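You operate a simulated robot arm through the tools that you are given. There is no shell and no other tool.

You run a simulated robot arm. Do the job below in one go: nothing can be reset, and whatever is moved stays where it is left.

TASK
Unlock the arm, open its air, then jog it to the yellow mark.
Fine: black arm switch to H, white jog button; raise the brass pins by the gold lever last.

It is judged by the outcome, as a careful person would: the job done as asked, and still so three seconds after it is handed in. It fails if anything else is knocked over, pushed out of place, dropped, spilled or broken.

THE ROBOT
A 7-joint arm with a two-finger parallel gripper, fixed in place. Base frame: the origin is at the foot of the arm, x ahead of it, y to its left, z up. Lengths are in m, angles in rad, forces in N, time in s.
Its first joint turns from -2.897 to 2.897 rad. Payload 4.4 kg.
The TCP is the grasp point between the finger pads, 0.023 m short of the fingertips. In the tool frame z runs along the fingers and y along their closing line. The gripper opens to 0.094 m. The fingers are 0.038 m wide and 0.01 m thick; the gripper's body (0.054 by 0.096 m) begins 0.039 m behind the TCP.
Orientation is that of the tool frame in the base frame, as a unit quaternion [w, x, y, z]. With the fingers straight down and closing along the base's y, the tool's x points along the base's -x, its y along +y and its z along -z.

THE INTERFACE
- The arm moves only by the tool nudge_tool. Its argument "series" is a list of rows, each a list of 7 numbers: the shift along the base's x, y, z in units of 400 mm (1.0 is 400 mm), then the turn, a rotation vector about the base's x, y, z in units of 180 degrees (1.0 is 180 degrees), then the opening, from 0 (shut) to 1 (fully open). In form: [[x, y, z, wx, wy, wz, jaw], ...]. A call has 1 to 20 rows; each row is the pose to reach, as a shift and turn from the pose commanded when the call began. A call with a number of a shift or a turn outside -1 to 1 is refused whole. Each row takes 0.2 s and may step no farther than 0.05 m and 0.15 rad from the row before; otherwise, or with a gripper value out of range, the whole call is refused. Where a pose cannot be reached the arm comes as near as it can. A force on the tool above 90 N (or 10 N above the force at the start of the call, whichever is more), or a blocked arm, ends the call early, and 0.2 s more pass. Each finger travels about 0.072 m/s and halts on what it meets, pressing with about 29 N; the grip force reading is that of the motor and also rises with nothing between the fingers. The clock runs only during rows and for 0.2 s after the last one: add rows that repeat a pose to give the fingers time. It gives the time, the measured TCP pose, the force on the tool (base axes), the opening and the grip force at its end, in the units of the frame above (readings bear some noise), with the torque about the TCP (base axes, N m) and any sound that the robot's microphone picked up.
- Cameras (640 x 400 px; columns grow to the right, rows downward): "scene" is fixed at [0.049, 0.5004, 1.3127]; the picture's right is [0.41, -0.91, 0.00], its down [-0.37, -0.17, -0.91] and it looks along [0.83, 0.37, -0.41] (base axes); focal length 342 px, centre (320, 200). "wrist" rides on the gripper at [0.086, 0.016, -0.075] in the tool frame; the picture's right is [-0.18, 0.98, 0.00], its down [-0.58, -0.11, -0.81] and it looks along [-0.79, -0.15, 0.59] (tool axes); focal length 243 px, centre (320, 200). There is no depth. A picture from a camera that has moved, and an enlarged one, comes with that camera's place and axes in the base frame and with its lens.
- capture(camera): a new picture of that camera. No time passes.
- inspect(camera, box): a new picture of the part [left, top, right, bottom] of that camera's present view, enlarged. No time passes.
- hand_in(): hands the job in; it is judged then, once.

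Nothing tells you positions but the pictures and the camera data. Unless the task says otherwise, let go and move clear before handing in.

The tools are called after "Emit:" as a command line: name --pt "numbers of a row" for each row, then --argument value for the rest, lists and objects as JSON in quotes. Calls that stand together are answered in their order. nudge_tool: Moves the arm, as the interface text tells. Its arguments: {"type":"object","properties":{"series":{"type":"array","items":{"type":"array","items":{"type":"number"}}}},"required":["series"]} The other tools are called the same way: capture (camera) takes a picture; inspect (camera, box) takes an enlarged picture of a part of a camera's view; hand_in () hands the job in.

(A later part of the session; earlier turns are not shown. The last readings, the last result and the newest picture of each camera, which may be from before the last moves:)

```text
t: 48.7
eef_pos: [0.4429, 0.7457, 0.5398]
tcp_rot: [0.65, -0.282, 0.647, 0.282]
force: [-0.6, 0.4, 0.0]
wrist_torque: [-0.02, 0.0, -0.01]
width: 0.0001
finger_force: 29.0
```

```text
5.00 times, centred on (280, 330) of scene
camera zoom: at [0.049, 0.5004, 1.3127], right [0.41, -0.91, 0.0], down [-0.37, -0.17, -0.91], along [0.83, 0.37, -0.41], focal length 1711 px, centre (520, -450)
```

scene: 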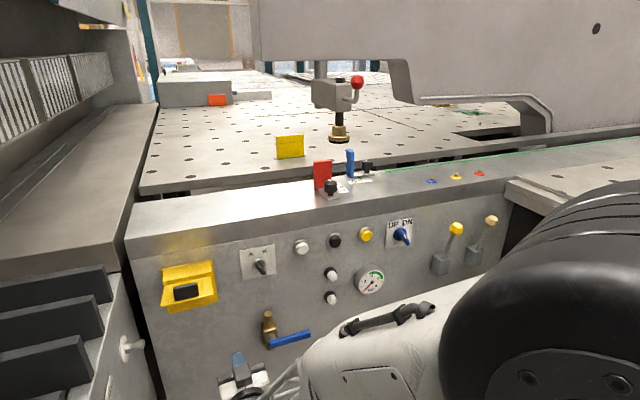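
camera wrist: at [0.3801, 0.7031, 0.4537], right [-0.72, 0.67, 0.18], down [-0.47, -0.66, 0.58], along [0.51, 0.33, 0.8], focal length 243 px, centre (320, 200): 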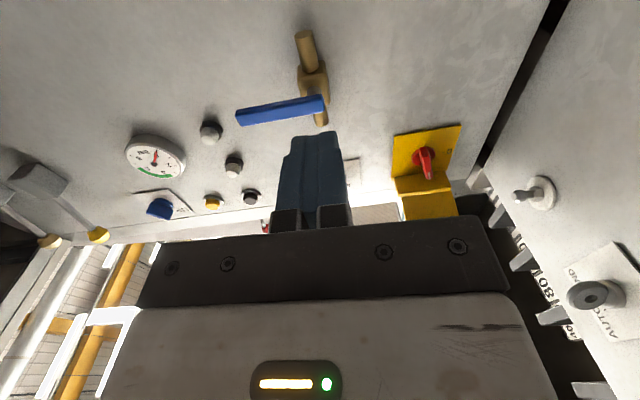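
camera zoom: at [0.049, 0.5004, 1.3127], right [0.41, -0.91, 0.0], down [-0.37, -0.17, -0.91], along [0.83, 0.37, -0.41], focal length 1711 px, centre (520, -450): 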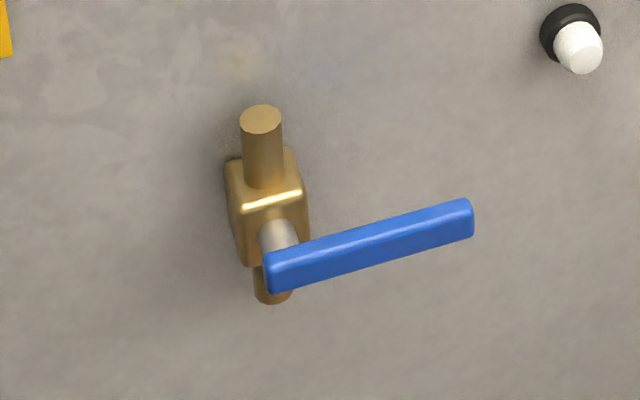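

The valve handle is horizontal, across the vertical pipe, so it's closed. Its pivot is near t≈-0.15, z≈0.62 and its free end is about 11 cm to the right. I'll bring the fingers under the free end and swing it up counter-clockwise while watching the gauge.

Emit:
nudge_tool --pt "0.08 -0.03 0.02 0 0 0 0" --pt "0.16 -0.06 0.05 0 0 0 0" --pt "0.24 -0.08 0.0875 0 0 0 0" --pt "0.298 -0.101 0.0875 0 0 0 0" --pt "0.36 -0.032 0.0875 0 0 0 0" --pt "0.42 0.035 0.0875 0 0 0 0" --pt "0.48 0.1 0.0875 0 0 0 0" --pt "0.527 0.153 0.0875 0 0 0 0"

Emit:
capture --camera "wrist"

Emit:
capture --camera "scene"

```text
t: 50.5
eef_pos: [0.6278, 0.8259, 0.5752]
tcp_rot: [0.651, -0.247, 0.664, 0.272]
force: [0.0, -0.1, 0.0]
wrist_torque: [0.0, 0.01, 0.0]
width: 0.0002
finger_force: 29.3
out of reach, approached as far as the arm can: row 1, 2, 3, 4, 5, 6, 7, 8
```

```text
taken
camera wrist: at [0.5591, 0.7904, 0.4894], right [-0.67, 0.71, 0.22], down [-0.5, -0.65, 0.58], along [0.56, 0.27, 0.78], focal length 243 px, centre (320, 200)
```

wrist: 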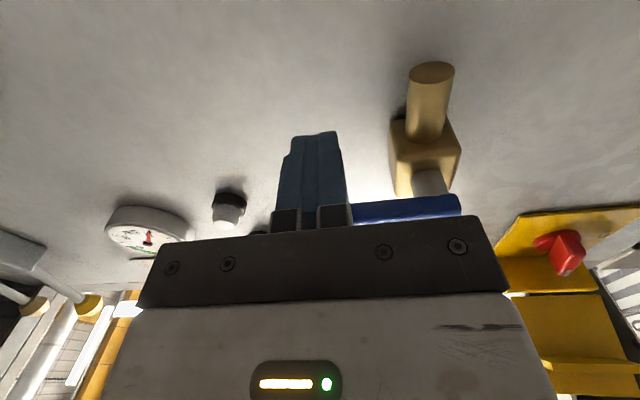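

```text
taken
```

scene: 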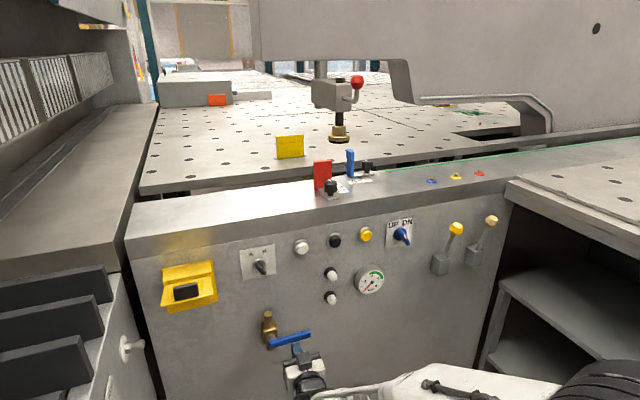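

The arm couldn't hold the exact yaw, but the fingers are under the handle at about 6 cm from its pivot, which works. I'll raise a little to see how the arm tracks.

Emit:
nudge_tool --pt "0 0 0.02 0 0 0 0" --pt "0 0 0.04 0 0 0 0"

Emit:
inspect --camera "scene" --box '[220, 290, 340, 370]'

```text
t: 51.1
eef_pos: [0.628, 0.8261, 0.5894]
tcp_rot: [0.651, -0.246, 0.664, 0.272]
force: [2.6, -0.4, -2.9]
wrist_torque: [0.05, 0.04, 0.0]
width: 0.0003
finger_force: 28.6
```

```text
5.00 times, centred on (280, 330) of scene
camera zoom: at [0.049, 0.5004, 1.3127], right [0.41, -0.91, 0.0], down [-0.37, -0.17, -0.91], along [0.83, 0.37, -0.41], focal length 1711 px, centre (520, -450)
```

zoom: 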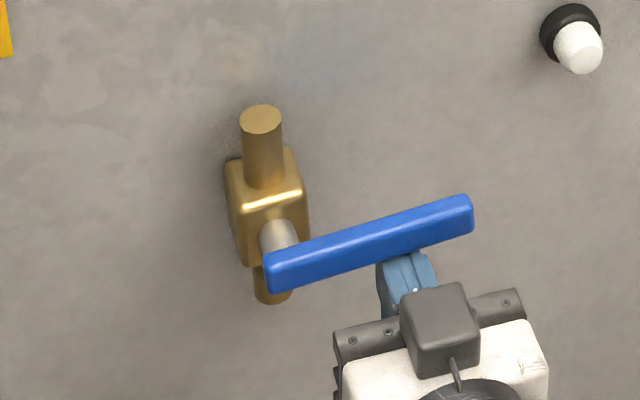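

There's light contact under the handle. I'll push it up along its arc.

Emit:
nudge_tool --pt "0.0074 -0.0067 0.0275 0 0 0 0" --pt "0.0141 -0.0127 0.0495 0 0 0 0" --pt "0.0111 -0.01 0.0688 0 0 0 0" --pt "0.0074 -0.0067 0.0883 0 0 0 0" --pt "0 0 0.1063 0 0 0 0" --pt "-0.0065 0.0059 0.1233 0 0 0 0" --pt "-0.0265 0.0239 0.1525 0 0 0 0"

Emit:
capture --camera "scene"

Emit:
inspect --camera "scene" --box '[220, 270, 400, 390]'

```text
t: 52.7
eef_pos: [0.6163, 0.8349, 0.6532]
tcp_rot: [0.651, -0.246, 0.664, 0.272]
force: [0.1, 0.0, 0.4]
wrist_torque: [0.06, -0.01, -0.01]
width: 0.0
finger_force: 29.3
```

```text
taken
```

scene: 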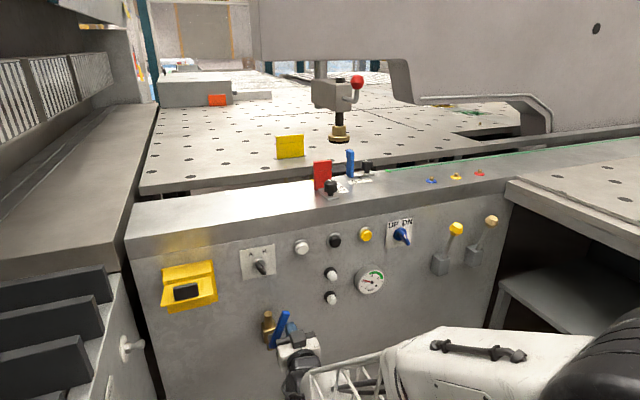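

```text
3.33 times, centred on (310, 330) of scene
camera zoom: at [0.049, 0.5004, 1.3127], right [0.41, -0.91, 0.0], down [-0.37, -0.17, -0.91], along [0.83, 0.37, -0.41], focal length 1140 px, centre (353, -233)
```

zoom: 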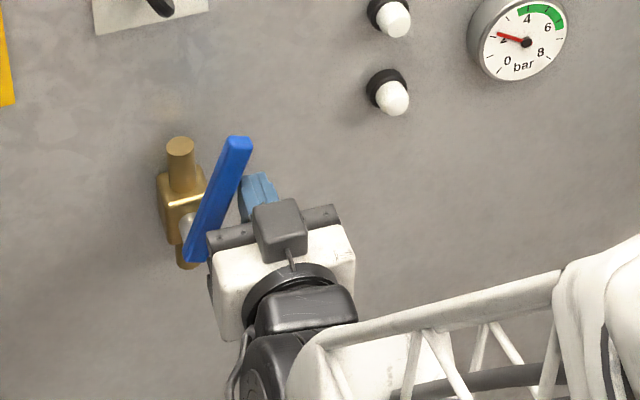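

The gauge is climbing (about 2.3 bar) and the handle is near 60°. I'll push on to vertical, retracting slightly to clear the brass body.

Emit:
nudge_tool --pt "-0.0134 -0.0149 0 0 0 0 0" --pt "-0.0381 0.0074 0.0125 0 0 0 0" --pt "-0.0522 0.0201 0.0185 0 0 0 0" --pt "-0.0663 0.0328 0.0245 0 0 0 0" --pt "-0.0774 0.0429 0.027 0 0 0 0"

Emit:
inspect --camera "scene" --box '[220, 270, 400, 390]'

```text
t: 54.1
eef_pos: [0.5923, 0.8465, 0.6608]
tcp_rot: [0.652, -0.243, 0.666, 0.269]
force: [20.3, -15.5, 1.2]
wrist_torque: [-0.26, -0.34, -0.31]
width: 0.0
finger_force: 28.8
stopped in row 5: the force on the tool passed its limit at 95 N (the readings are from after the stop); the commanded pose is now the measured one
```

```text
3.33 times, centred on (310, 330) of scene
camera zoom: at [0.049, 0.5004, 1.3127], right [0.41, -0.91, 0.0], down [-0.37, -0.17, -0.91], along [0.83, 0.37, -0.41], focal length 1140 px, centre (353, -233)
```

zoom: 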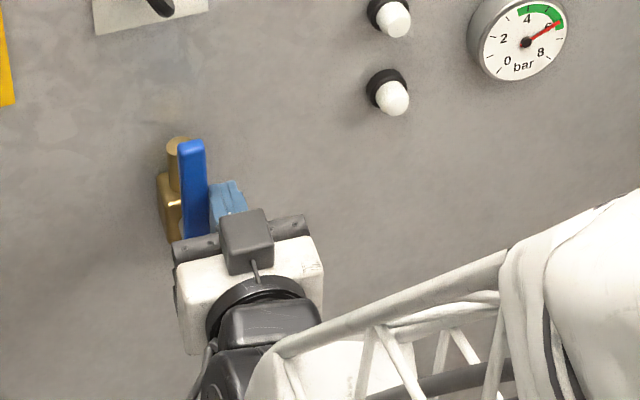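

The gauge reads about 6 bar, in the green, with the handle vertical and parallel to the pipe, so the air is open. I'll back off and look closely at the black A/H switch.

Emit:
nudge_tool --pt "0.0278 -0.0251 0 0 0 0 0" --pt "-0.0299 -0.1078 0 0 0 0 0" --pt "-0.0969 -0.182 0 0 0 0 0" --pt "-0.1638 -0.2563 0.05 0 0 0.009 0" --pt "-0.2057 -0.3027 0.125 0 0 0.018 0" --pt "-0.1871 -0.3194 0.175 0 0 0.0272 0"

Emit:
capture --camera "wrist"

Emit:
capture --camera "scene"

```text
t: 55.5
eef_pos: [0.5014, 0.73, 0.7331]
tcp_rot: [0.642, -0.269, 0.659, 0.285]
force: [-0.4, 0.5, -1.0]
wrist_torque: [0.04, -0.02, 0.0]
width: 0.0001
finger_force: 28.7
out of reach, approached as far as the arm can: row 5, 6
```

```text
taken
camera wrist: at [0.4359, 0.6896, 0.6498], right [-0.7, 0.68, 0.21], down [-0.46, -0.66, 0.59], along [0.54, 0.31, 0.78], focal length 243 px, centre (320, 200)
```

wrist: 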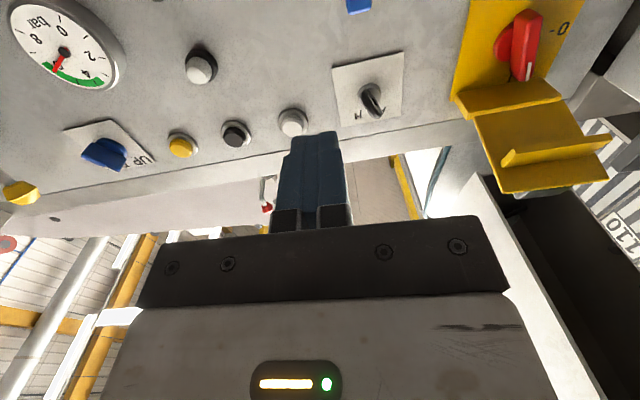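

```text
taken
```

scene: 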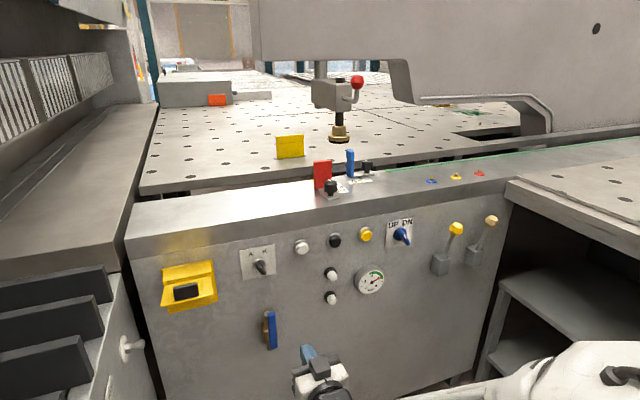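

Emit:
inspect --camera "wrist" --box '[310, 40, 430, 150]'

Emit:
inspect --camera "scene" --box '[230, 230, 320, 290]'

Emit:
inspect --camera "wrist" --box '[480, 0, 600, 110]'

```text
3.64 times, centred on (370, 95) of wrist
camera zoom: at [0.4359, 0.6896, 0.6498], right [-0.7, 0.68, 0.21], down [-0.46, -0.66, 0.59], along [0.54, 0.31, 0.78], focal length 882 px, centre (138, 582)
```

zoom: 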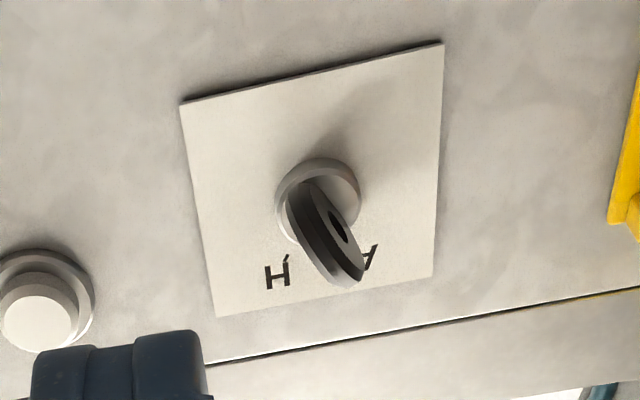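

```text
6.67 times, centred on (275, 260) of scene
camera zoom: at [0.049, 0.5004, 1.3127], right [0.41, -0.91, 0.0], down [-0.37, -0.17, -0.91], along [0.83, 0.37, -0.41], focal length 2281 px, centre (620, -200)
```

zoom: 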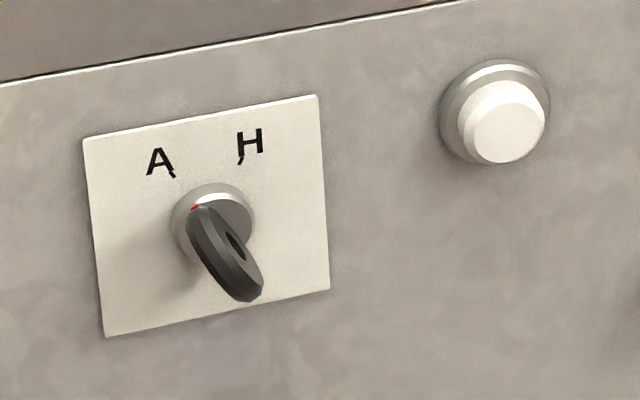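

```text
3.64 times, centred on (540, 55) of wrist
camera zoom: at [0.4359, 0.6896, 0.6498], right [-0.7, 0.68, 0.21], down [-0.46, -0.66, 0.59], along [0.54, 0.31, 0.78], focal length 882 px, centre (-480, 727)
```

zoom: 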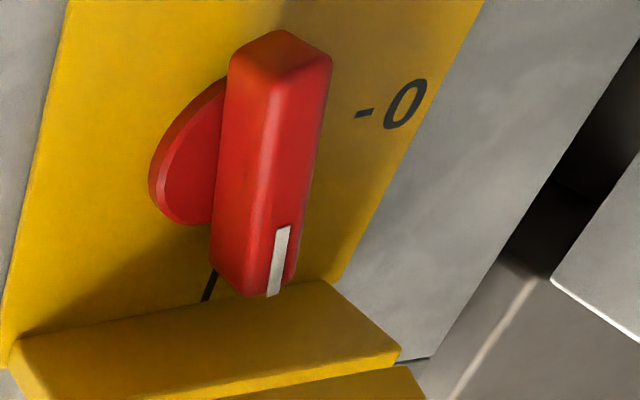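

The red bar lines up with the "1" mark (about 75° from "0"). The black A/H paddle pivots near t≈-0.152, z≈0.826, with A at about -30° and H at about +30°. I'll roll -30° to match it and straddle it with open fingers.

Emit:
nudge_tool --pt "0.01 0.03 0.05 -0.0234 -0.0264 0.0022 0.2" --pt "0.02 0.06 0.1 -0.0469 -0.0527 0.0044 0.48" --pt "0.04 0.1 0.15 -0.0703 -0.0791 0.0065 0.48" --pt "0.06 0.15 0.2 -0.0938 -0.1054 0.0087 0.48" --pt "0.08 0.2 0.2325 -0.1172 -0.1318 0.0109 0.48" --pt "0.105 0.2485 0.2325 -0.1172 -0.1318 0.0109 0.48"

Emit:
capture --camera "wrist"

Emit:
inspect --camera "scene" --box '[200, 220, 340, 320]'

```text
t: 56.9
eef_pos: [0.5257, 0.8043, 0.8465]
tcp_rot: [0.694, -0.449, 0.551, 0.118]
force: [-0.5, -0.4, 0.5]
wrist_torque: [0.0, -0.01, 0.01]
width: 0.045
finger_force: 0.0
out of reach, approached as far as the arm can: row 1, 2, 3, 4, 5, 6
```

```text
taken
camera wrist: at [0.4966, 0.7292, 0.7646], right [-0.72, 0.62, -0.32], down [-0.67, -0.48, 0.57], along [0.2, 0.62, 0.76], focal length 243 px, centre (320, 200)
```

wrist: 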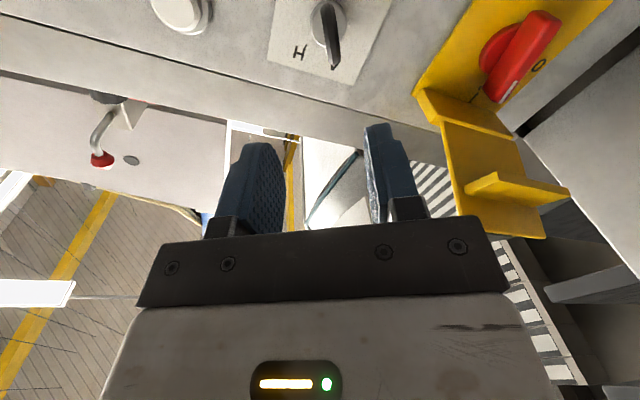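

```text
4.00 times, centred on (270, 270) of scene
camera zoom: at [0.049, 0.5004, 1.3127], right [0.41, -0.91, 0.0], down [-0.37, -0.17, -0.91], along [0.83, 0.37, -0.41], focal length 1368 px, centre (520, -80)
```

zoom: 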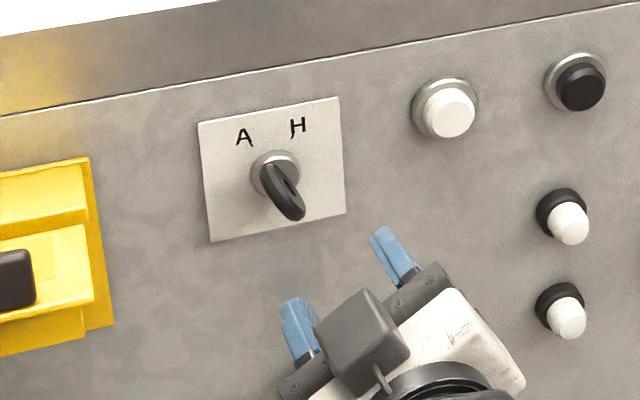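

The fingers line up with the paddle, but the reach clipping left a small offset. I'll correct it with a small move and re-read before going in.

Emit:
nudge_tool --pt "0 0 -0.02 0 0 0 0.48" --pt "0.02 0.022 -0.04 0 0 0 0.48"

```text
t: 57.5
eef_pos: [0.5338, 0.8133, 0.8318]
tcp_rot: [0.694, -0.449, 0.551, 0.118]
force: [0.3, 0.4, 0.1]
wrist_torque: [0.02, 0.0, -0.01]
width: 0.0449
finger_force: 0.0
```

Emit:
nudge_tool --pt "-0.009 0.008 -0.0125 0 0 0 0.48" --pt "0.05 0.073 -0.0125 0 0 0 0.48" --pt "0.1 0.129 -0.0125 0 0 0 0.48" --pt "0.145 0.179 -0.0125 0 0 0 0.48" --pt "0.176 0.213 -0.0125 0 0 0 0.48"

Emit:
capture --camera "wrist"

Emit:
inspect --camera "scene" --box '[200, 220, 340, 320]'

```text
t: 58.7
eef_pos: [0.6042, 0.8975, 0.8255]
tcp_rot: [0.694, -0.45, 0.549, 0.121]
force: [0.6, 0.5, -0.1]
wrist_torque: [0.01, 0.01, -0.01]
width: 0.0452
finger_force: 0.1
```

```text
taken
camera wrist: at [0.5757, 0.8226, 0.7434], right [-0.72, 0.62, -0.32], down [-0.67, -0.48, 0.57], along [0.19, 0.62, 0.76], focal length 243 px, centre (320, 200)
```

wrist: 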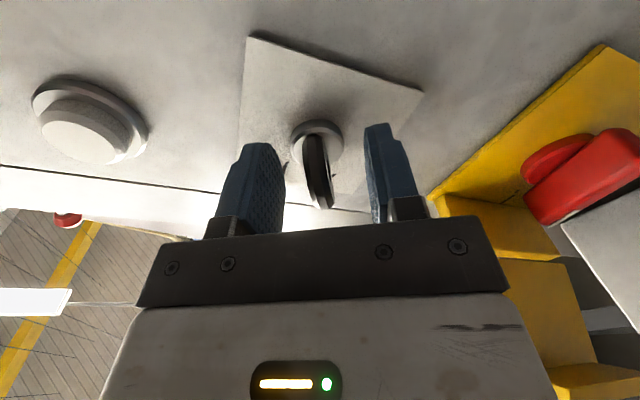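

```text
4.00 times, centred on (270, 270) of scene
camera zoom: at [0.049, 0.5004, 1.3127], right [0.41, -0.91, 0.0], down [-0.37, -0.17, -0.91], along [0.83, 0.37, -0.41], focal length 1368 px, centre (520, -80)
```

zoom: 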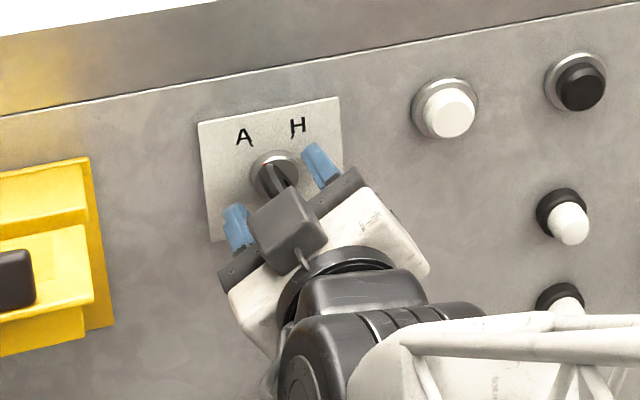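

The paddle sits centred between the fingers. I'll close on it and then turn clockwise toward H.

Emit:
nudge_tool --pt "0 0 0 0 0 0 0.25" --pt "0 0 0 0 0 0 0.1" --pt "0 0 0 0 0 0 0" --pt "0 0 0 0 0 0 0"

Emit:
capture --camera "wrist"

```text
t: 59.7
eef_pos: [0.6045, 0.8971, 0.8264]
tcp_rot: [0.694, -0.449, 0.549, 0.121]
force: [10.3, -3.4, 2.4]
wrist_torque: [0.44, -0.36, -1.38]
width: 0.0118
finger_force: 44.6
```

```text
taken
camera wrist: at [0.5761, 0.8221, 0.7436], right [-0.72, 0.62, -0.32], down [-0.67, -0.48, 0.57], along [0.19, 0.62, 0.76], focal length 243 px, centre (320, 200)
```

wrist: 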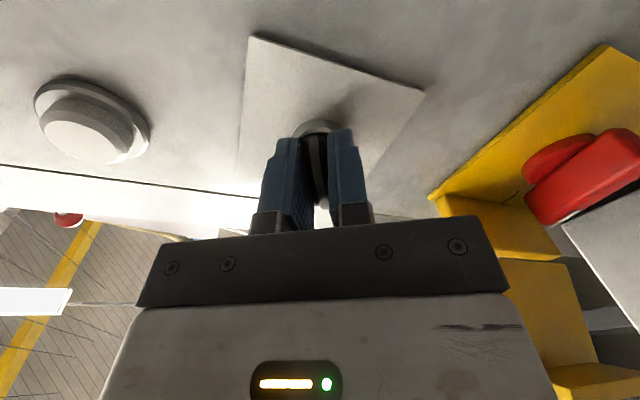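

It's gripped firmly (paddle 12 mm thick). I'll roll +62° about the panel normal to take it to H.

Emit:
nudge_tool --pt "0 0 0 0.0279 0.0309 0 0" --pt "0 0 0 0.0558 0.0619 0 0" --pt "0 0 0 0.0837 0.0928 0 0" --pt "0 0 0 0.1117 0.1238 0 0" --pt "0 0 0 0.1396 0.1547 0 0" --pt "0 0 0 0.1675 0.1856 0 0" --pt "0 0 0 0.1954 0.2166 0 0" --pt "0 0 0 0.2233 0.2475 0 0" --pt "0 0 0 0.231 0.256 0 0"

Emit:
capture --camera "wrist"

Emit:
capture --camera "scene"

```text
t: 61.0
eef_pos: [0.6033, 0.9016, 0.8261]
tcp_rot: [0.616, -0.209, 0.68, 0.338]
force: [-44.9, -94.7, 29.3]
wrist_torque: [2.05, -1.91, -3.11]
width: 0.0101
finger_force: 45.1
out of reach, approached as far as the arm can: row 5, 6
stopped in row 6: the force on the tool passed its limit at 431 N (the readings are from after the stop); the commanded pose is now the measured one
```

```text
taken
camera wrist: at [0.527, 0.8711, 0.7465], right [-0.66, 0.65, 0.38], down [-0.4, -0.73, 0.56], along [0.64, 0.22, 0.74], focal length 243 px, centre (320, 200)
```

wrist: 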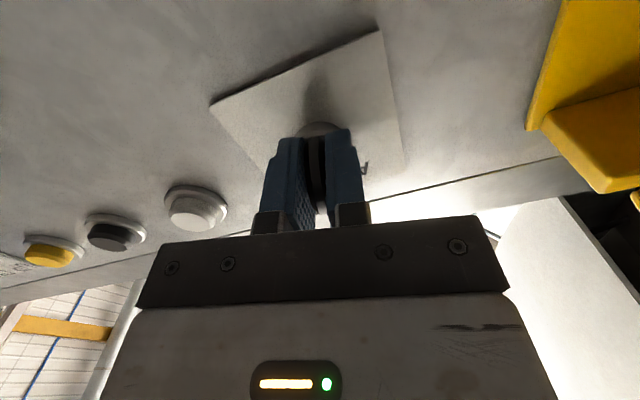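

```text
taken
```

scene: 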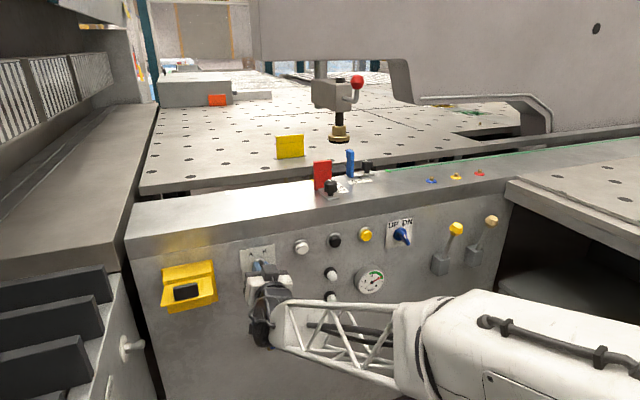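

The arm hit a roll limit near +10° and strained against the panel. I'll release right away and back off to check the switch.

Emit:
nudge_tool --pt "0 0 0 0 0 0 0.2" --pt "0 0 0 0 0 0 0.5" --pt "-0.02 -0.022 0 0 0 0 0.5" --pt "-0.08 -0.089 0 0 0 0 0.5" --pt "-0.15 -0.167 0 0 0 0 0.5" --pt "-0.2 -0.223 -0.05 -0.02 -0.022 0 0.5" --pt "-0.22 -0.245 -0.12 -0.04 -0.045 0 0.3"

Emit:
capture --camera "wrist"

Emit:
inspect --camera "scene" --box '[200, 220, 340, 320]'

```text
t: 62.6
eef_pos: [0.5142, 0.8066, 0.7794]
tcp_rot: [0.647, -0.271, 0.656, 0.279]
force: [0.2, 0.3, 1.4]
wrist_torque: [0.0, -0.02, -0.04]
width: 0.0287
finger_force: 0.1
out of reach, approached as far as the arm can: row 4, 5
```

```text
taken
camera wrist: at [0.4496, 0.7645, 0.6927], right [-0.7, 0.68, 0.2], down [-0.48, -0.66, 0.58], along [0.53, 0.32, 0.79], focal length 243 px, centre (320, 200)
```

wrist: 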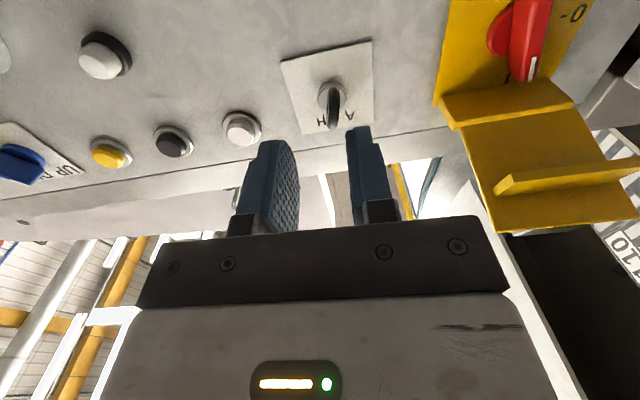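

```text
4.00 times, centred on (270, 270) of scene
camera zoom: at [0.049, 0.5004, 1.3127], right [0.41, -0.91, 0.0], down [-0.37, -0.17, -0.91], along [0.83, 0.37, -0.41], focal length 1368 px, centre (520, -80)
```

zoom: 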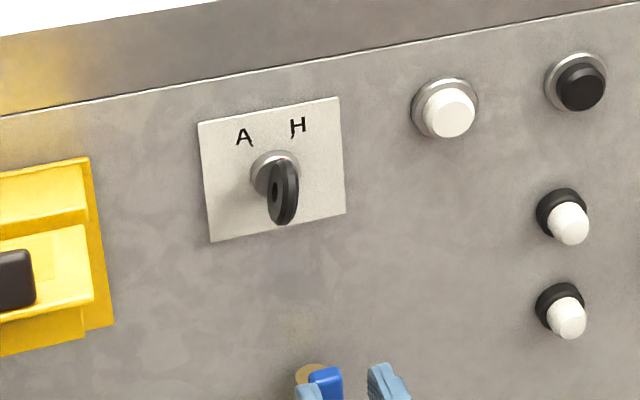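

Emit:
inspect --camera "scene" --box '[245, 235, 295, 285]'

Emit:
inspect --camera "wrist" --box '[270, 30, 390, 150]'

```text
8.00 times, centred on (270, 260) of scene
camera zoom: at [0.049, 0.5004, 1.3127], right [0.41, -0.91, 0.0], down [-0.37, -0.17, -0.91], along [0.83, 0.37, -0.41], focal length 2737 px, centre (720, -280)
```

zoom: 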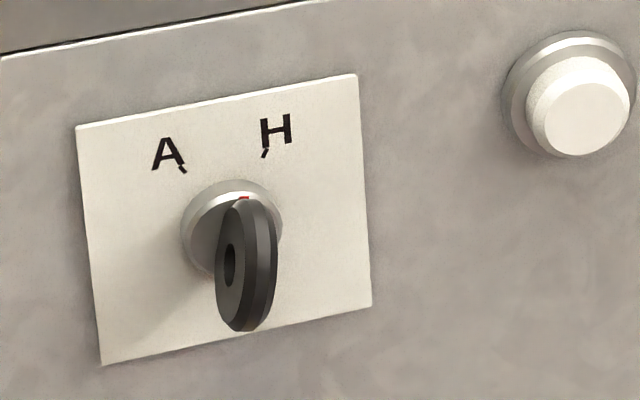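

```text
3.33 times, centred on (330, 90) of wrist
camera zoom: at [0.4496, 0.7645, 0.6927], right [-0.7, 0.68, 0.2], down [-0.48, -0.66, 0.58], along [0.53, 0.32, 0.79], focal length 809 px, centre (287, 567)
```

zoom: 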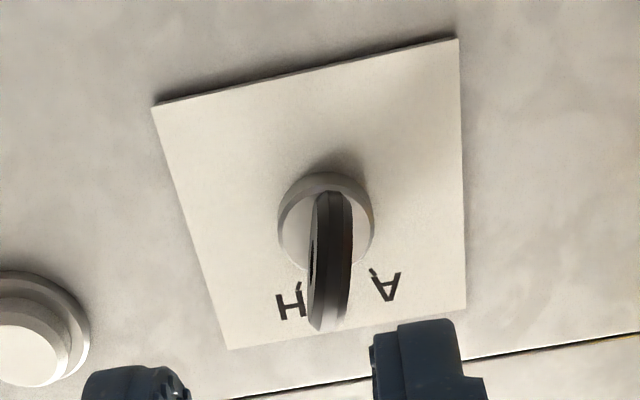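

The paddle has swung toward H, but I can't tell whether it's fully on the mark. I'll pitch the tool down so the camera looks squarely at the panel and judge the angle properly.

Emit:
nudge_tool --pt "0.03 -0.025 0.01 -0.0312 0.0282 0 0" --pt "0.055 -0.05 0.02 -0.0625 0.0563 0 0" --pt "0.08 -0.075 0.03 -0.0937 0.0845 0 0" --pt "0.11 -0.1 0.04 -0.1249 0.1127 0 0" --pt "0.135 -0.125 0.05 -0.1561 0.1409 0 0" --pt "0.16 -0.15 0.06 -0.1874 0.169 0 0" --pt "0.1857 -0.1675 0.075 -0.2186 0.1972 0 0"

Emit:
capture --camera "wrist"

Emit:
inspect --camera "wrist" --box '[360, 140, 480, 260]'

```text
t: 64.5
eef_pos: [0.5822, 0.7289, 0.8656]
tcp_rot: [0.315, -0.369, 0.865, 0.127]
force: [0.4, 0.2, 0.5]
wrist_torque: [-0.02, -0.01, 0.03]
width: 0.0
finger_force: 29.0
stopped in row 7: the arm was blocked; the commanded pose is now the measured one
```

```text
taken
camera wrist: at [0.4903, 0.658, 0.8676], right [-0.61, 0.79, 0.11], down [0.02, -0.12, 0.99], along [0.79, 0.61, 0.05], focal length 243 px, centre (320, 200)
```

wrist: 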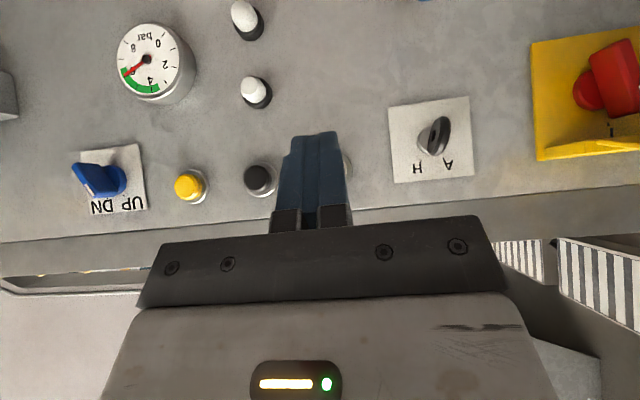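

```text
3.33 times, centred on (420, 200) of wrist
camera zoom: at [0.4903, 0.658, 0.8676], right [-0.61, 0.79, 0.11], down [0.02, -0.12, 0.99], along [0.79, 0.61, 0.05], focal length 809 px, centre (-13, 200)
```

zoom: 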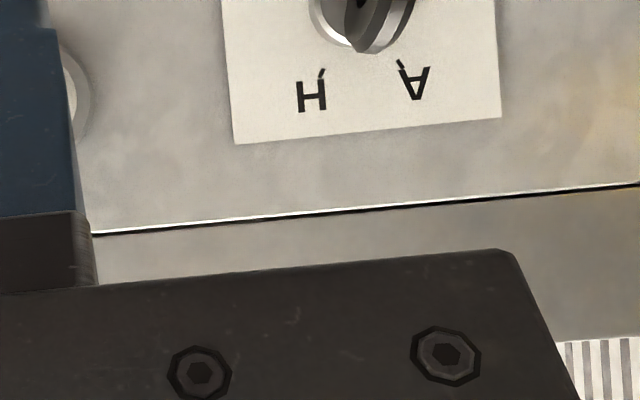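

Emit:
inspect --camera "wrist" --box '[380, 90, 480, 190]'

Emit:
inspect --camera "wrist" --box '[520, 30, 640, 170]'

Emit:
capture --camera "scene"

```text
4.00 times, centred on (430, 140) of wrist
camera zoom: at [0.4903, 0.658, 0.8676], right [-0.61, 0.79, 0.11], down [0.02, -0.12, 0.99], along [0.79, 0.61, 0.05], focal length 970 px, centre (-120, 440)
```

zoom: 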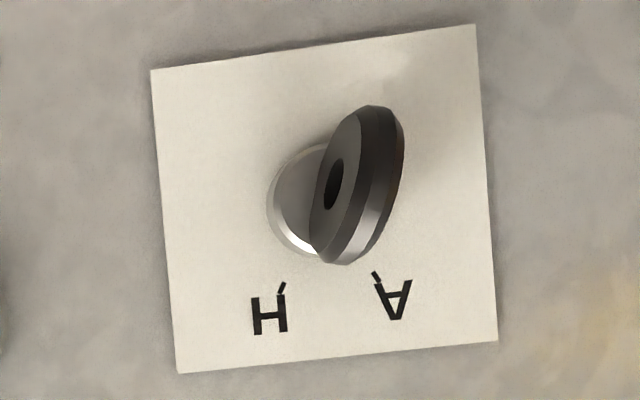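

```text
2.86 times, centred on (580, 100) of wrist
camera zoom: at [0.4903, 0.658, 0.8676], right [-0.61, 0.79, 0.11], down [0.02, -0.12, 0.99], along [0.79, 0.61, 0.05], focal length 693 px, centre (-423, 486)
```

zoom: 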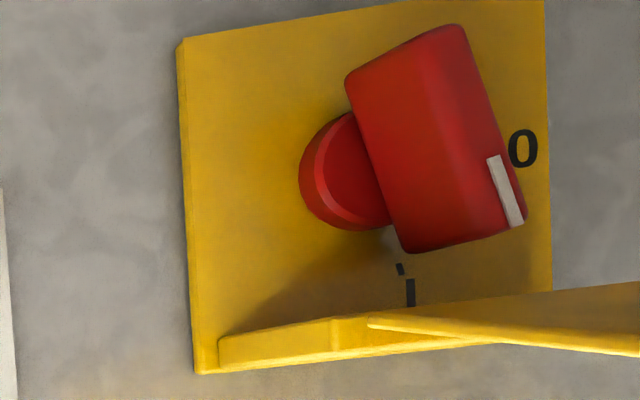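

```text
taken
```

scene: 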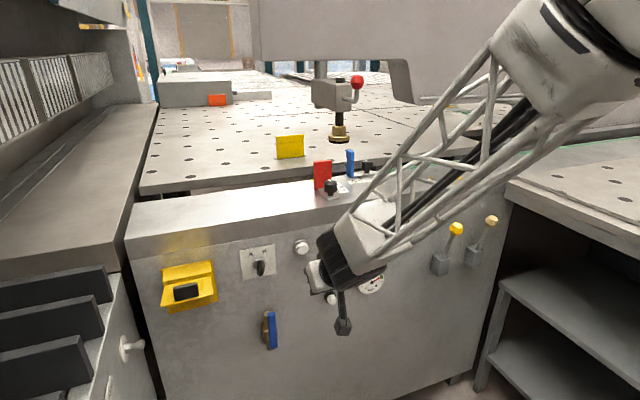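

Seen square-on, the red bar lines up with "1", but the black paddle is only about +17° and H is at about +30°. I'll nudge its upper half to the right with closed fingers, using a roll within the joint limits.

Emit:
nudge_tool --pt "-0.03 0.02 0 0.0217 -0.0348 0.007 0" --pt "-0.06 0.05 0 0.0435 -0.0696 0.0139 0" --pt "-0.09 0.09 -0.005 0.0652 -0.1044 0.0209 0" --pt "-0.12 0.14 -0.01 0.0869 -0.1391 0.0278 0" --pt "-0.15 0.19 -0.015 0.1086 -0.1739 0.0348 0" --pt "-0.18 0.24 -0.02 0.1304 -0.2087 0.0417 0" --pt "-0.2 0.278 -0.0215 0.1521 -0.2435 0.0487 0"

Emit:
capture --camera "wrist"

Emit:
inspect --camera "scene" --box '[180, 210, 320, 310]'

```text
t: 66.0
eef_pos: [0.5021, 0.8408, 0.8616]
tcp_rot: [0.68, -0.369, 0.601, 0.202]
force: [-0.1, 0.5, -0.9]
wrist_torque: [0.0, 0.01, 0.01]
width: 0.0
finger_force: 28.7
```

```text
taken
camera wrist: at [0.4574, 0.7817, 0.7731], right [-0.74, 0.67, -0.08], down [-0.57, -0.57, 0.58], along [0.35, 0.48, 0.81], focal length 243 px, centre (320, 200)
```

wrist: 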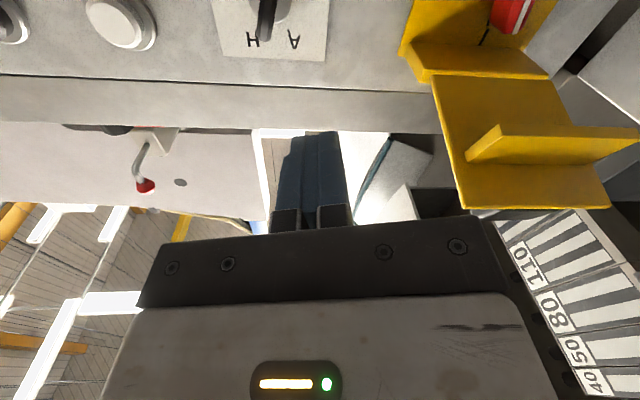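

```text
4.00 times, centred on (250, 260) of scene
camera zoom: at [0.049, 0.5004, 1.3127], right [0.41, -0.91, 0.0], down [-0.37, -0.17, -0.91], along [0.83, 0.37, -0.41], focal length 1368 px, centre (600, -40)
```

zoom: 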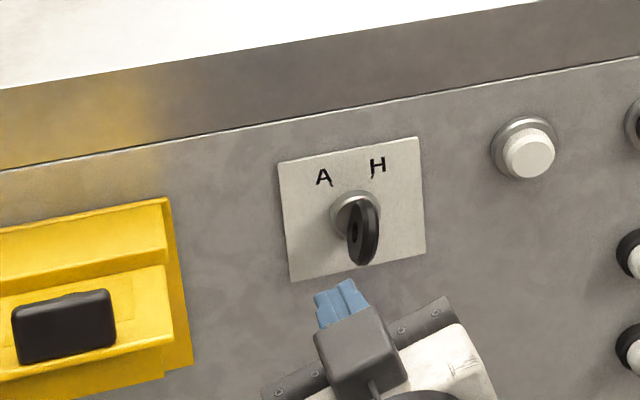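

Emit:
nudge_tool --pt "0.05 0.05 -0.0215 0 0 0 0" --pt "0.1 0.1 -0.0215 0 0 0 0" --pt "0.15 0.15 -0.0215 0 0 0 0" --pt "0.191 0.192 -0.0215 0 0 0 0" --pt "0.204 0.1803 -0.0215 0 0 0 0" --pt "0.2151 0.1702 -0.0215 0 0 0 0" --pt "0.2207 0.1652 -0.0215 0 0 0 0" --pt "0.2263 0.1602 -0.0215 0 0 0 0" --pt "0.2318 0.1552 -0.0215 0 0 0 0"

Emit:
capture --camera "wrist"

Emit:
inspect --camera "scene" --box '[180, 210, 320, 310]'

```text
t: 67.9
eef_pos: [0.5871, 0.9108, 0.8532]
tcp_rot: [0.679, -0.371, 0.599, 0.205]
force: [-16.0, 11.4, 0.6]
wrist_torque: [0.19, 0.25, -0.14]
width: 0.0003
finger_force: 29.0
stopped in row 9: the force on the tool passed its limit at 98 N (the readings are from after the stop); the commanded pose is now the measured one
```

```text
taken
camera wrist: at [0.5423, 0.8506, 0.7657], right [-0.75, 0.66, -0.08], down [-0.57, -0.58, 0.59], along [0.34, 0.48, 0.81], focal length 243 px, centre (320, 200)
```

wrist: 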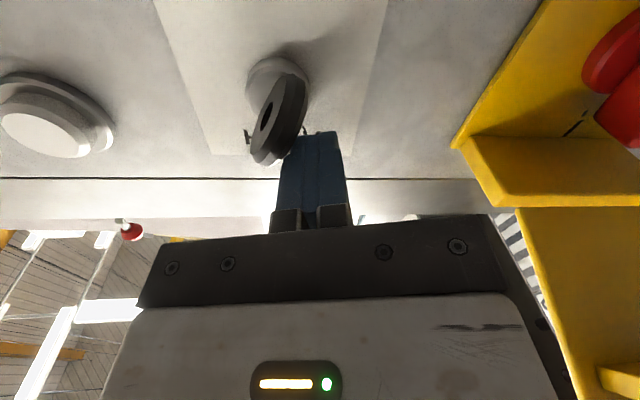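

```text
4.00 times, centred on (250, 260) of scene
camera zoom: at [0.049, 0.5004, 1.3127], right [0.41, -0.91, 0.0], down [-0.37, -0.17, -0.91], along [0.83, 0.37, -0.41], focal length 1368 px, centre (600, -40)
```

zoom: 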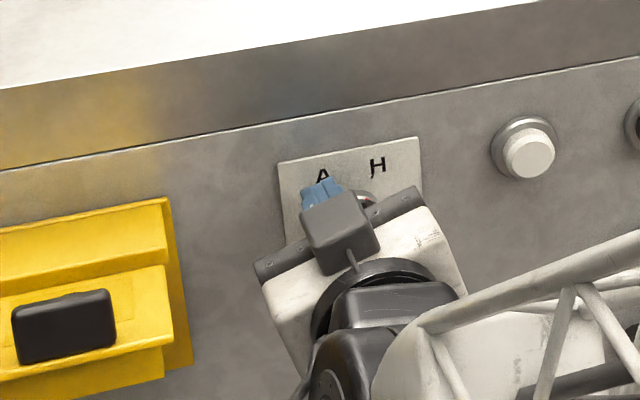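

The push met a firm stop. I'll back away to the left and re-check the paddle angle square-on.

Emit:
nudge_tool --pt "-0.019 0.017 0 0 0 0 0" --pt "-0.07 -0.04 0 0 0 0 0" --pt "-0.13 -0.107 0 0 0 0 0" --pt "-0.18 -0.16 0 0 0 0 0" --pt "-0.15 -0.21 0 -0.0217 0.0348 -0.007 0" --pt "-0.1 -0.26 0 -0.0435 0.0696 -0.0139 0" --pt "-0.05 -0.3 0 -0.0652 0.1044 -0.0209 0" --pt "-0.02 -0.33 0 -0.0869 0.1391 -0.0278 0" --pt "0.01 -0.35 0 -0.1086 0.1739 -0.0348 0" --pt "0.01 -0.37 0 -0.1304 0.2087 -0.0417 0"

Emit:
capture --camera "wrist"

```text
t: 70.1
eef_pos: [0.5908, 0.7616, 0.8523]
tcp_rot: [0.373, -0.375, 0.836, 0.145]
force: [0.4, -0.6, -0.1]
wrist_torque: [0.02, 0.0, 0.01]
width: 0.0
finger_force: 28.7
```

```text
taken
camera wrist: at [0.502, 0.6887, 0.8395], right [-0.64, 0.76, 0.1], down [-0.08, -0.19, 0.98], along [0.76, 0.62, 0.18], focal length 243 px, centre (320, 200)
```

wrist: 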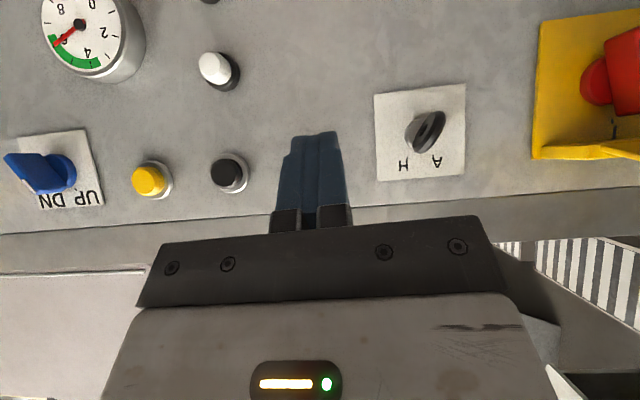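

Emit:
inspect --camera "wrist" --box '[370, 80, 470, 180]'

Emit:
inspect --camera "scene" --box '[245, 235, 295, 285]'

Emit:
inspect --camera "scene" --box '[240, 40, 420, 200]'

```text
4.00 times, centred on (420, 130) of wrist
camera zoom: at [0.502, 0.6887, 0.8395], right [-0.64, 0.76, 0.1], down [-0.08, -0.19, 0.98], along [0.76, 0.62, 0.18], focal length 970 px, centre (-80, 480)
```

zoom: 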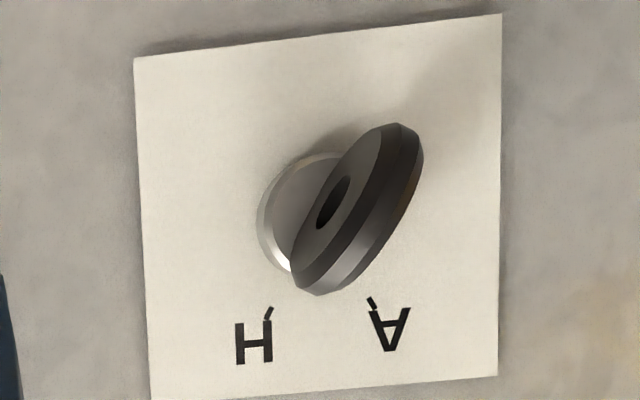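

```text
8.00 times, centred on (270, 260) of scene
camera zoom: at [0.049, 0.5004, 1.3127], right [0.41, -0.91, 0.0], down [-0.37, -0.17, -0.91], along [0.83, 0.37, -0.41], focal length 2737 px, centre (720, -280)
```

zoom: 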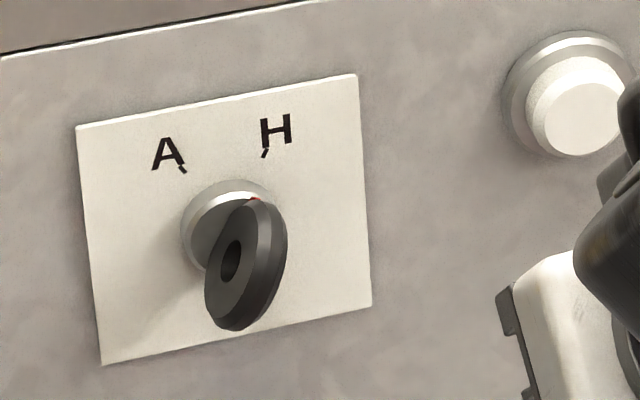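

```text
2.50 times, centred on (330, 120) of scene
camera zoom: at [0.049, 0.5004, 1.3127], right [0.41, -0.91, 0.0], down [-0.37, -0.17, -0.91], along [0.83, 0.37, -0.41], focal length 855 px, centre (295, 400)
```

zoom: 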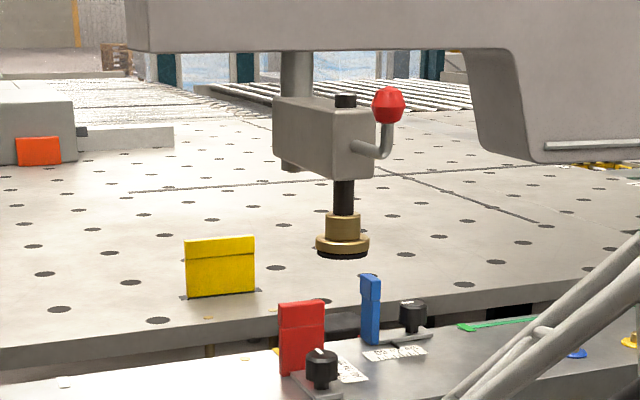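

The black paddle now points squarely at H. Next is the white button beside it, at about t≈-0.044, z≈0.845; I'll line up closed fingertips in front of it.

Emit:
nudge_tool --pt "0 0 0 0.0217 -0.0348 0.007 0" --pt "0.01 -0.005 0 0.0435 -0.0696 0.0139 0" --pt "0.02 -0.015 -0.005 0.0652 -0.1044 0.0209 0" --pt "0.035 -0.03 -0.01 0.0869 -0.1391 0.0278 0" --pt "0.05 -0.045 -0.0175 0.1086 -0.1739 0.0348 0" --pt "0.051 -0.046 -0.0175 0.1304 -0.2087 0.0417 0" --pt "0.11 0.02 -0.0175 0.1304 -0.2087 0.0417 0" --pt "0.166 0.0815 -0.0175 0.1304 -0.2087 0.0417 0"

Emit:
capture --camera "wrist"

Emit:
inspect --camera "scene" --box '[260, 210, 380, 300]'

```text
t: 71.9
eef_pos: [0.595, 0.7754, 0.8532]
tcp_rot: [0.68, -0.355, 0.616, 0.18]
force: [0.0, 0.3, -0.5]
wrist_torque: [0.04, -0.06, 0.0]
width: 0.0
finger_force: 29.5
out of reach, approached as far as the arm can: row 5, 6, 7, 8
```

```text
taken
camera wrist: at [0.5461, 0.7183, 0.7672], right [-0.7, 0.71, -0.08], down [-0.6, -0.53, 0.6], along [0.38, 0.47, 0.8], focal length 243 px, centre (320, 200)
```

wrist: 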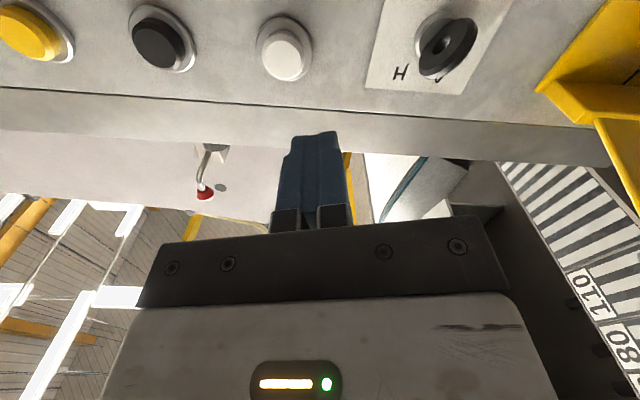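

```text
4.44 times, centred on (320, 255) of scene
camera zoom: at [0.049, 0.5004, 1.3127], right [0.41, -0.91, 0.0], down [-0.37, -0.17, -0.91], along [0.83, 0.37, -0.41], focal length 1520 px, centre (320, -44)
```

zoom: 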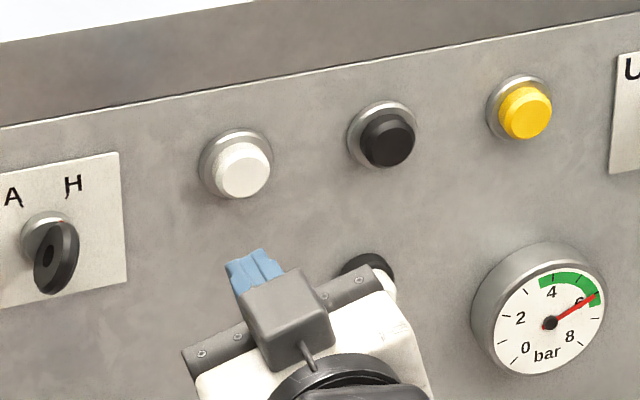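

The arm is near a wrist roll limit here. Pressing doesn't need this roll, so I'll roll further negative for freedom and then re-aim at the white button.

Emit:
nudge_tool --pt "0 0 0 -0.0279 -0.031 0 0" --pt "0 0 0 -0.0558 -0.0619 0 0" --pt "0 0 0 -0.0838 -0.0929 0 0" --pt "0 0 0 -0.1117 -0.1238 0 0" --pt "0 0 0 -0.1396 -0.1548 0 0" --pt "0 0 0 -0.1675 -0.1857 0 0"

Emit:
capture --camera "wrist"

```text
t: 73.3
eef_pos: [0.5549, 0.7276, 0.8958]
tcp_rot: [0.71, -0.552, 0.426, -0.097]
force: [-0.5, 0.9, -0.9]
wrist_torque: [0.06, -0.06, 0.03]
width: 0.0
finger_force: 28.7
out of reach, approached as far as the arm can: row 3, 4, 5, 6
```

```text
taken
camera wrist: at [0.5487, 0.629, 0.8359], right [-0.44, 0.48, -0.76], down [-0.9, -0.25, 0.36], along [-0.02, 0.84, 0.54], focal length 243 px, centre (320, 200)
```

wrist: 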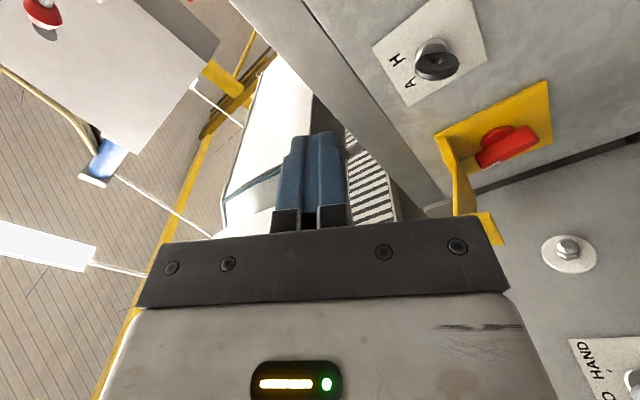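

The arm has drifted into an awkward posture. I'll retreat up and back to the comfortable tool-down posture and then re-approach the buttons from there.

Emit:
nudge_tool --pt "-0.01 -0.05 0.03 0 0 0 0" --pt "-0.02 -0.1 0.06 -0.0105 0.0361 -0.0174 0" --pt "-0.03 -0.15 0.1 -0.0209 0.0722 -0.0348 0" --pt "-0.04 -0.19 0.14 -0.0314 0.1083 -0.0522 0" --pt "-0.05 -0.23 0.18 -0.0419 0.1443 -0.0695 0" --pt "-0.06 -0.27 0.22 -0.0523 0.1804 -0.0869 0" --pt "-0.07 -0.3 0.26 -0.0628 0.2165 -0.1043 0" --pt "-0.08 -0.33 0.3 -0.0733 0.2526 -0.1217 0" --pt "-0.09 -0.36 0.34 -0.0837 0.2887 -0.1391 0" --pt "-0.1 -0.38 0.38 -0.0942 0.3248 -0.1565 0" --pt "-0.11 -0.4 0.42 -0.1046 0.3609 -0.1739 0" --pt "-0.12 -0.42 0.46 -0.1151 0.3969 -0.1912 0" --pt "-0.13 -0.44 0.49 -0.1256 0.433 -0.2086 0" --pt "-0.137 -0.444 0.51 -0.136 0.4691 -0.226 0" --pt "-0.137 -0.444 0.51 -0.1465 0.5052 -0.2434 0"

Emit:
capture --camera "wrist"

Emit:
capture --camera "scene"

```text
t: 76.5
eef_pos: [0.4997, 0.5502, 1.1003]
tcp_rot: [0.004, -0.405, 0.914, 0.004]
force: [0.9, -0.9, 0.1]
wrist_torque: [0.01, -0.05, -0.02]
width: 0.0001
finger_force: 28.8
out of reach, approached as far as the arm can: row 1
```

```text
taken
camera wrist: at [0.4285, 0.4956, 1.1735], right [-0.6, 0.8, 0.01], down [0.47, 0.35, 0.81], along [0.65, 0.49, -0.58], focal length 243 px, centre (320, 200)
```

wrist: 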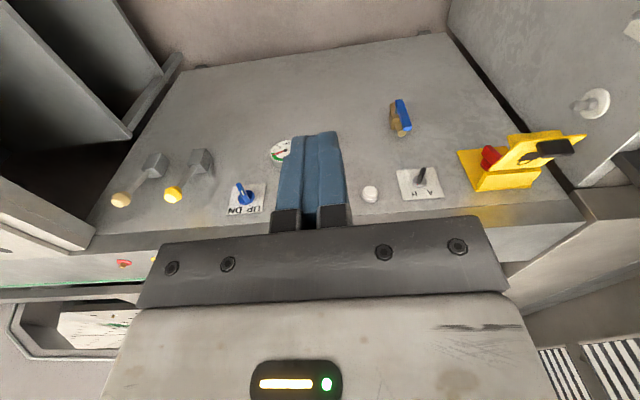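

```text
taken
```

scene: 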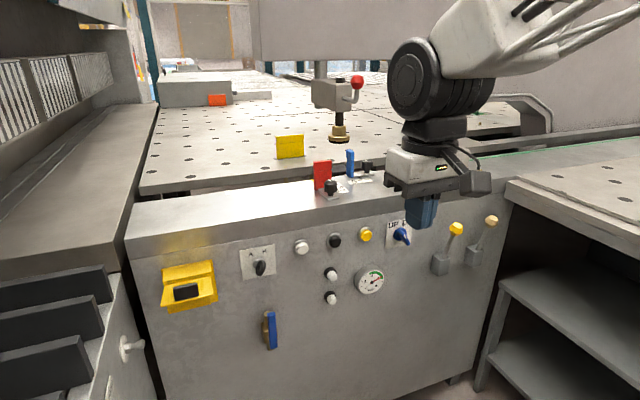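

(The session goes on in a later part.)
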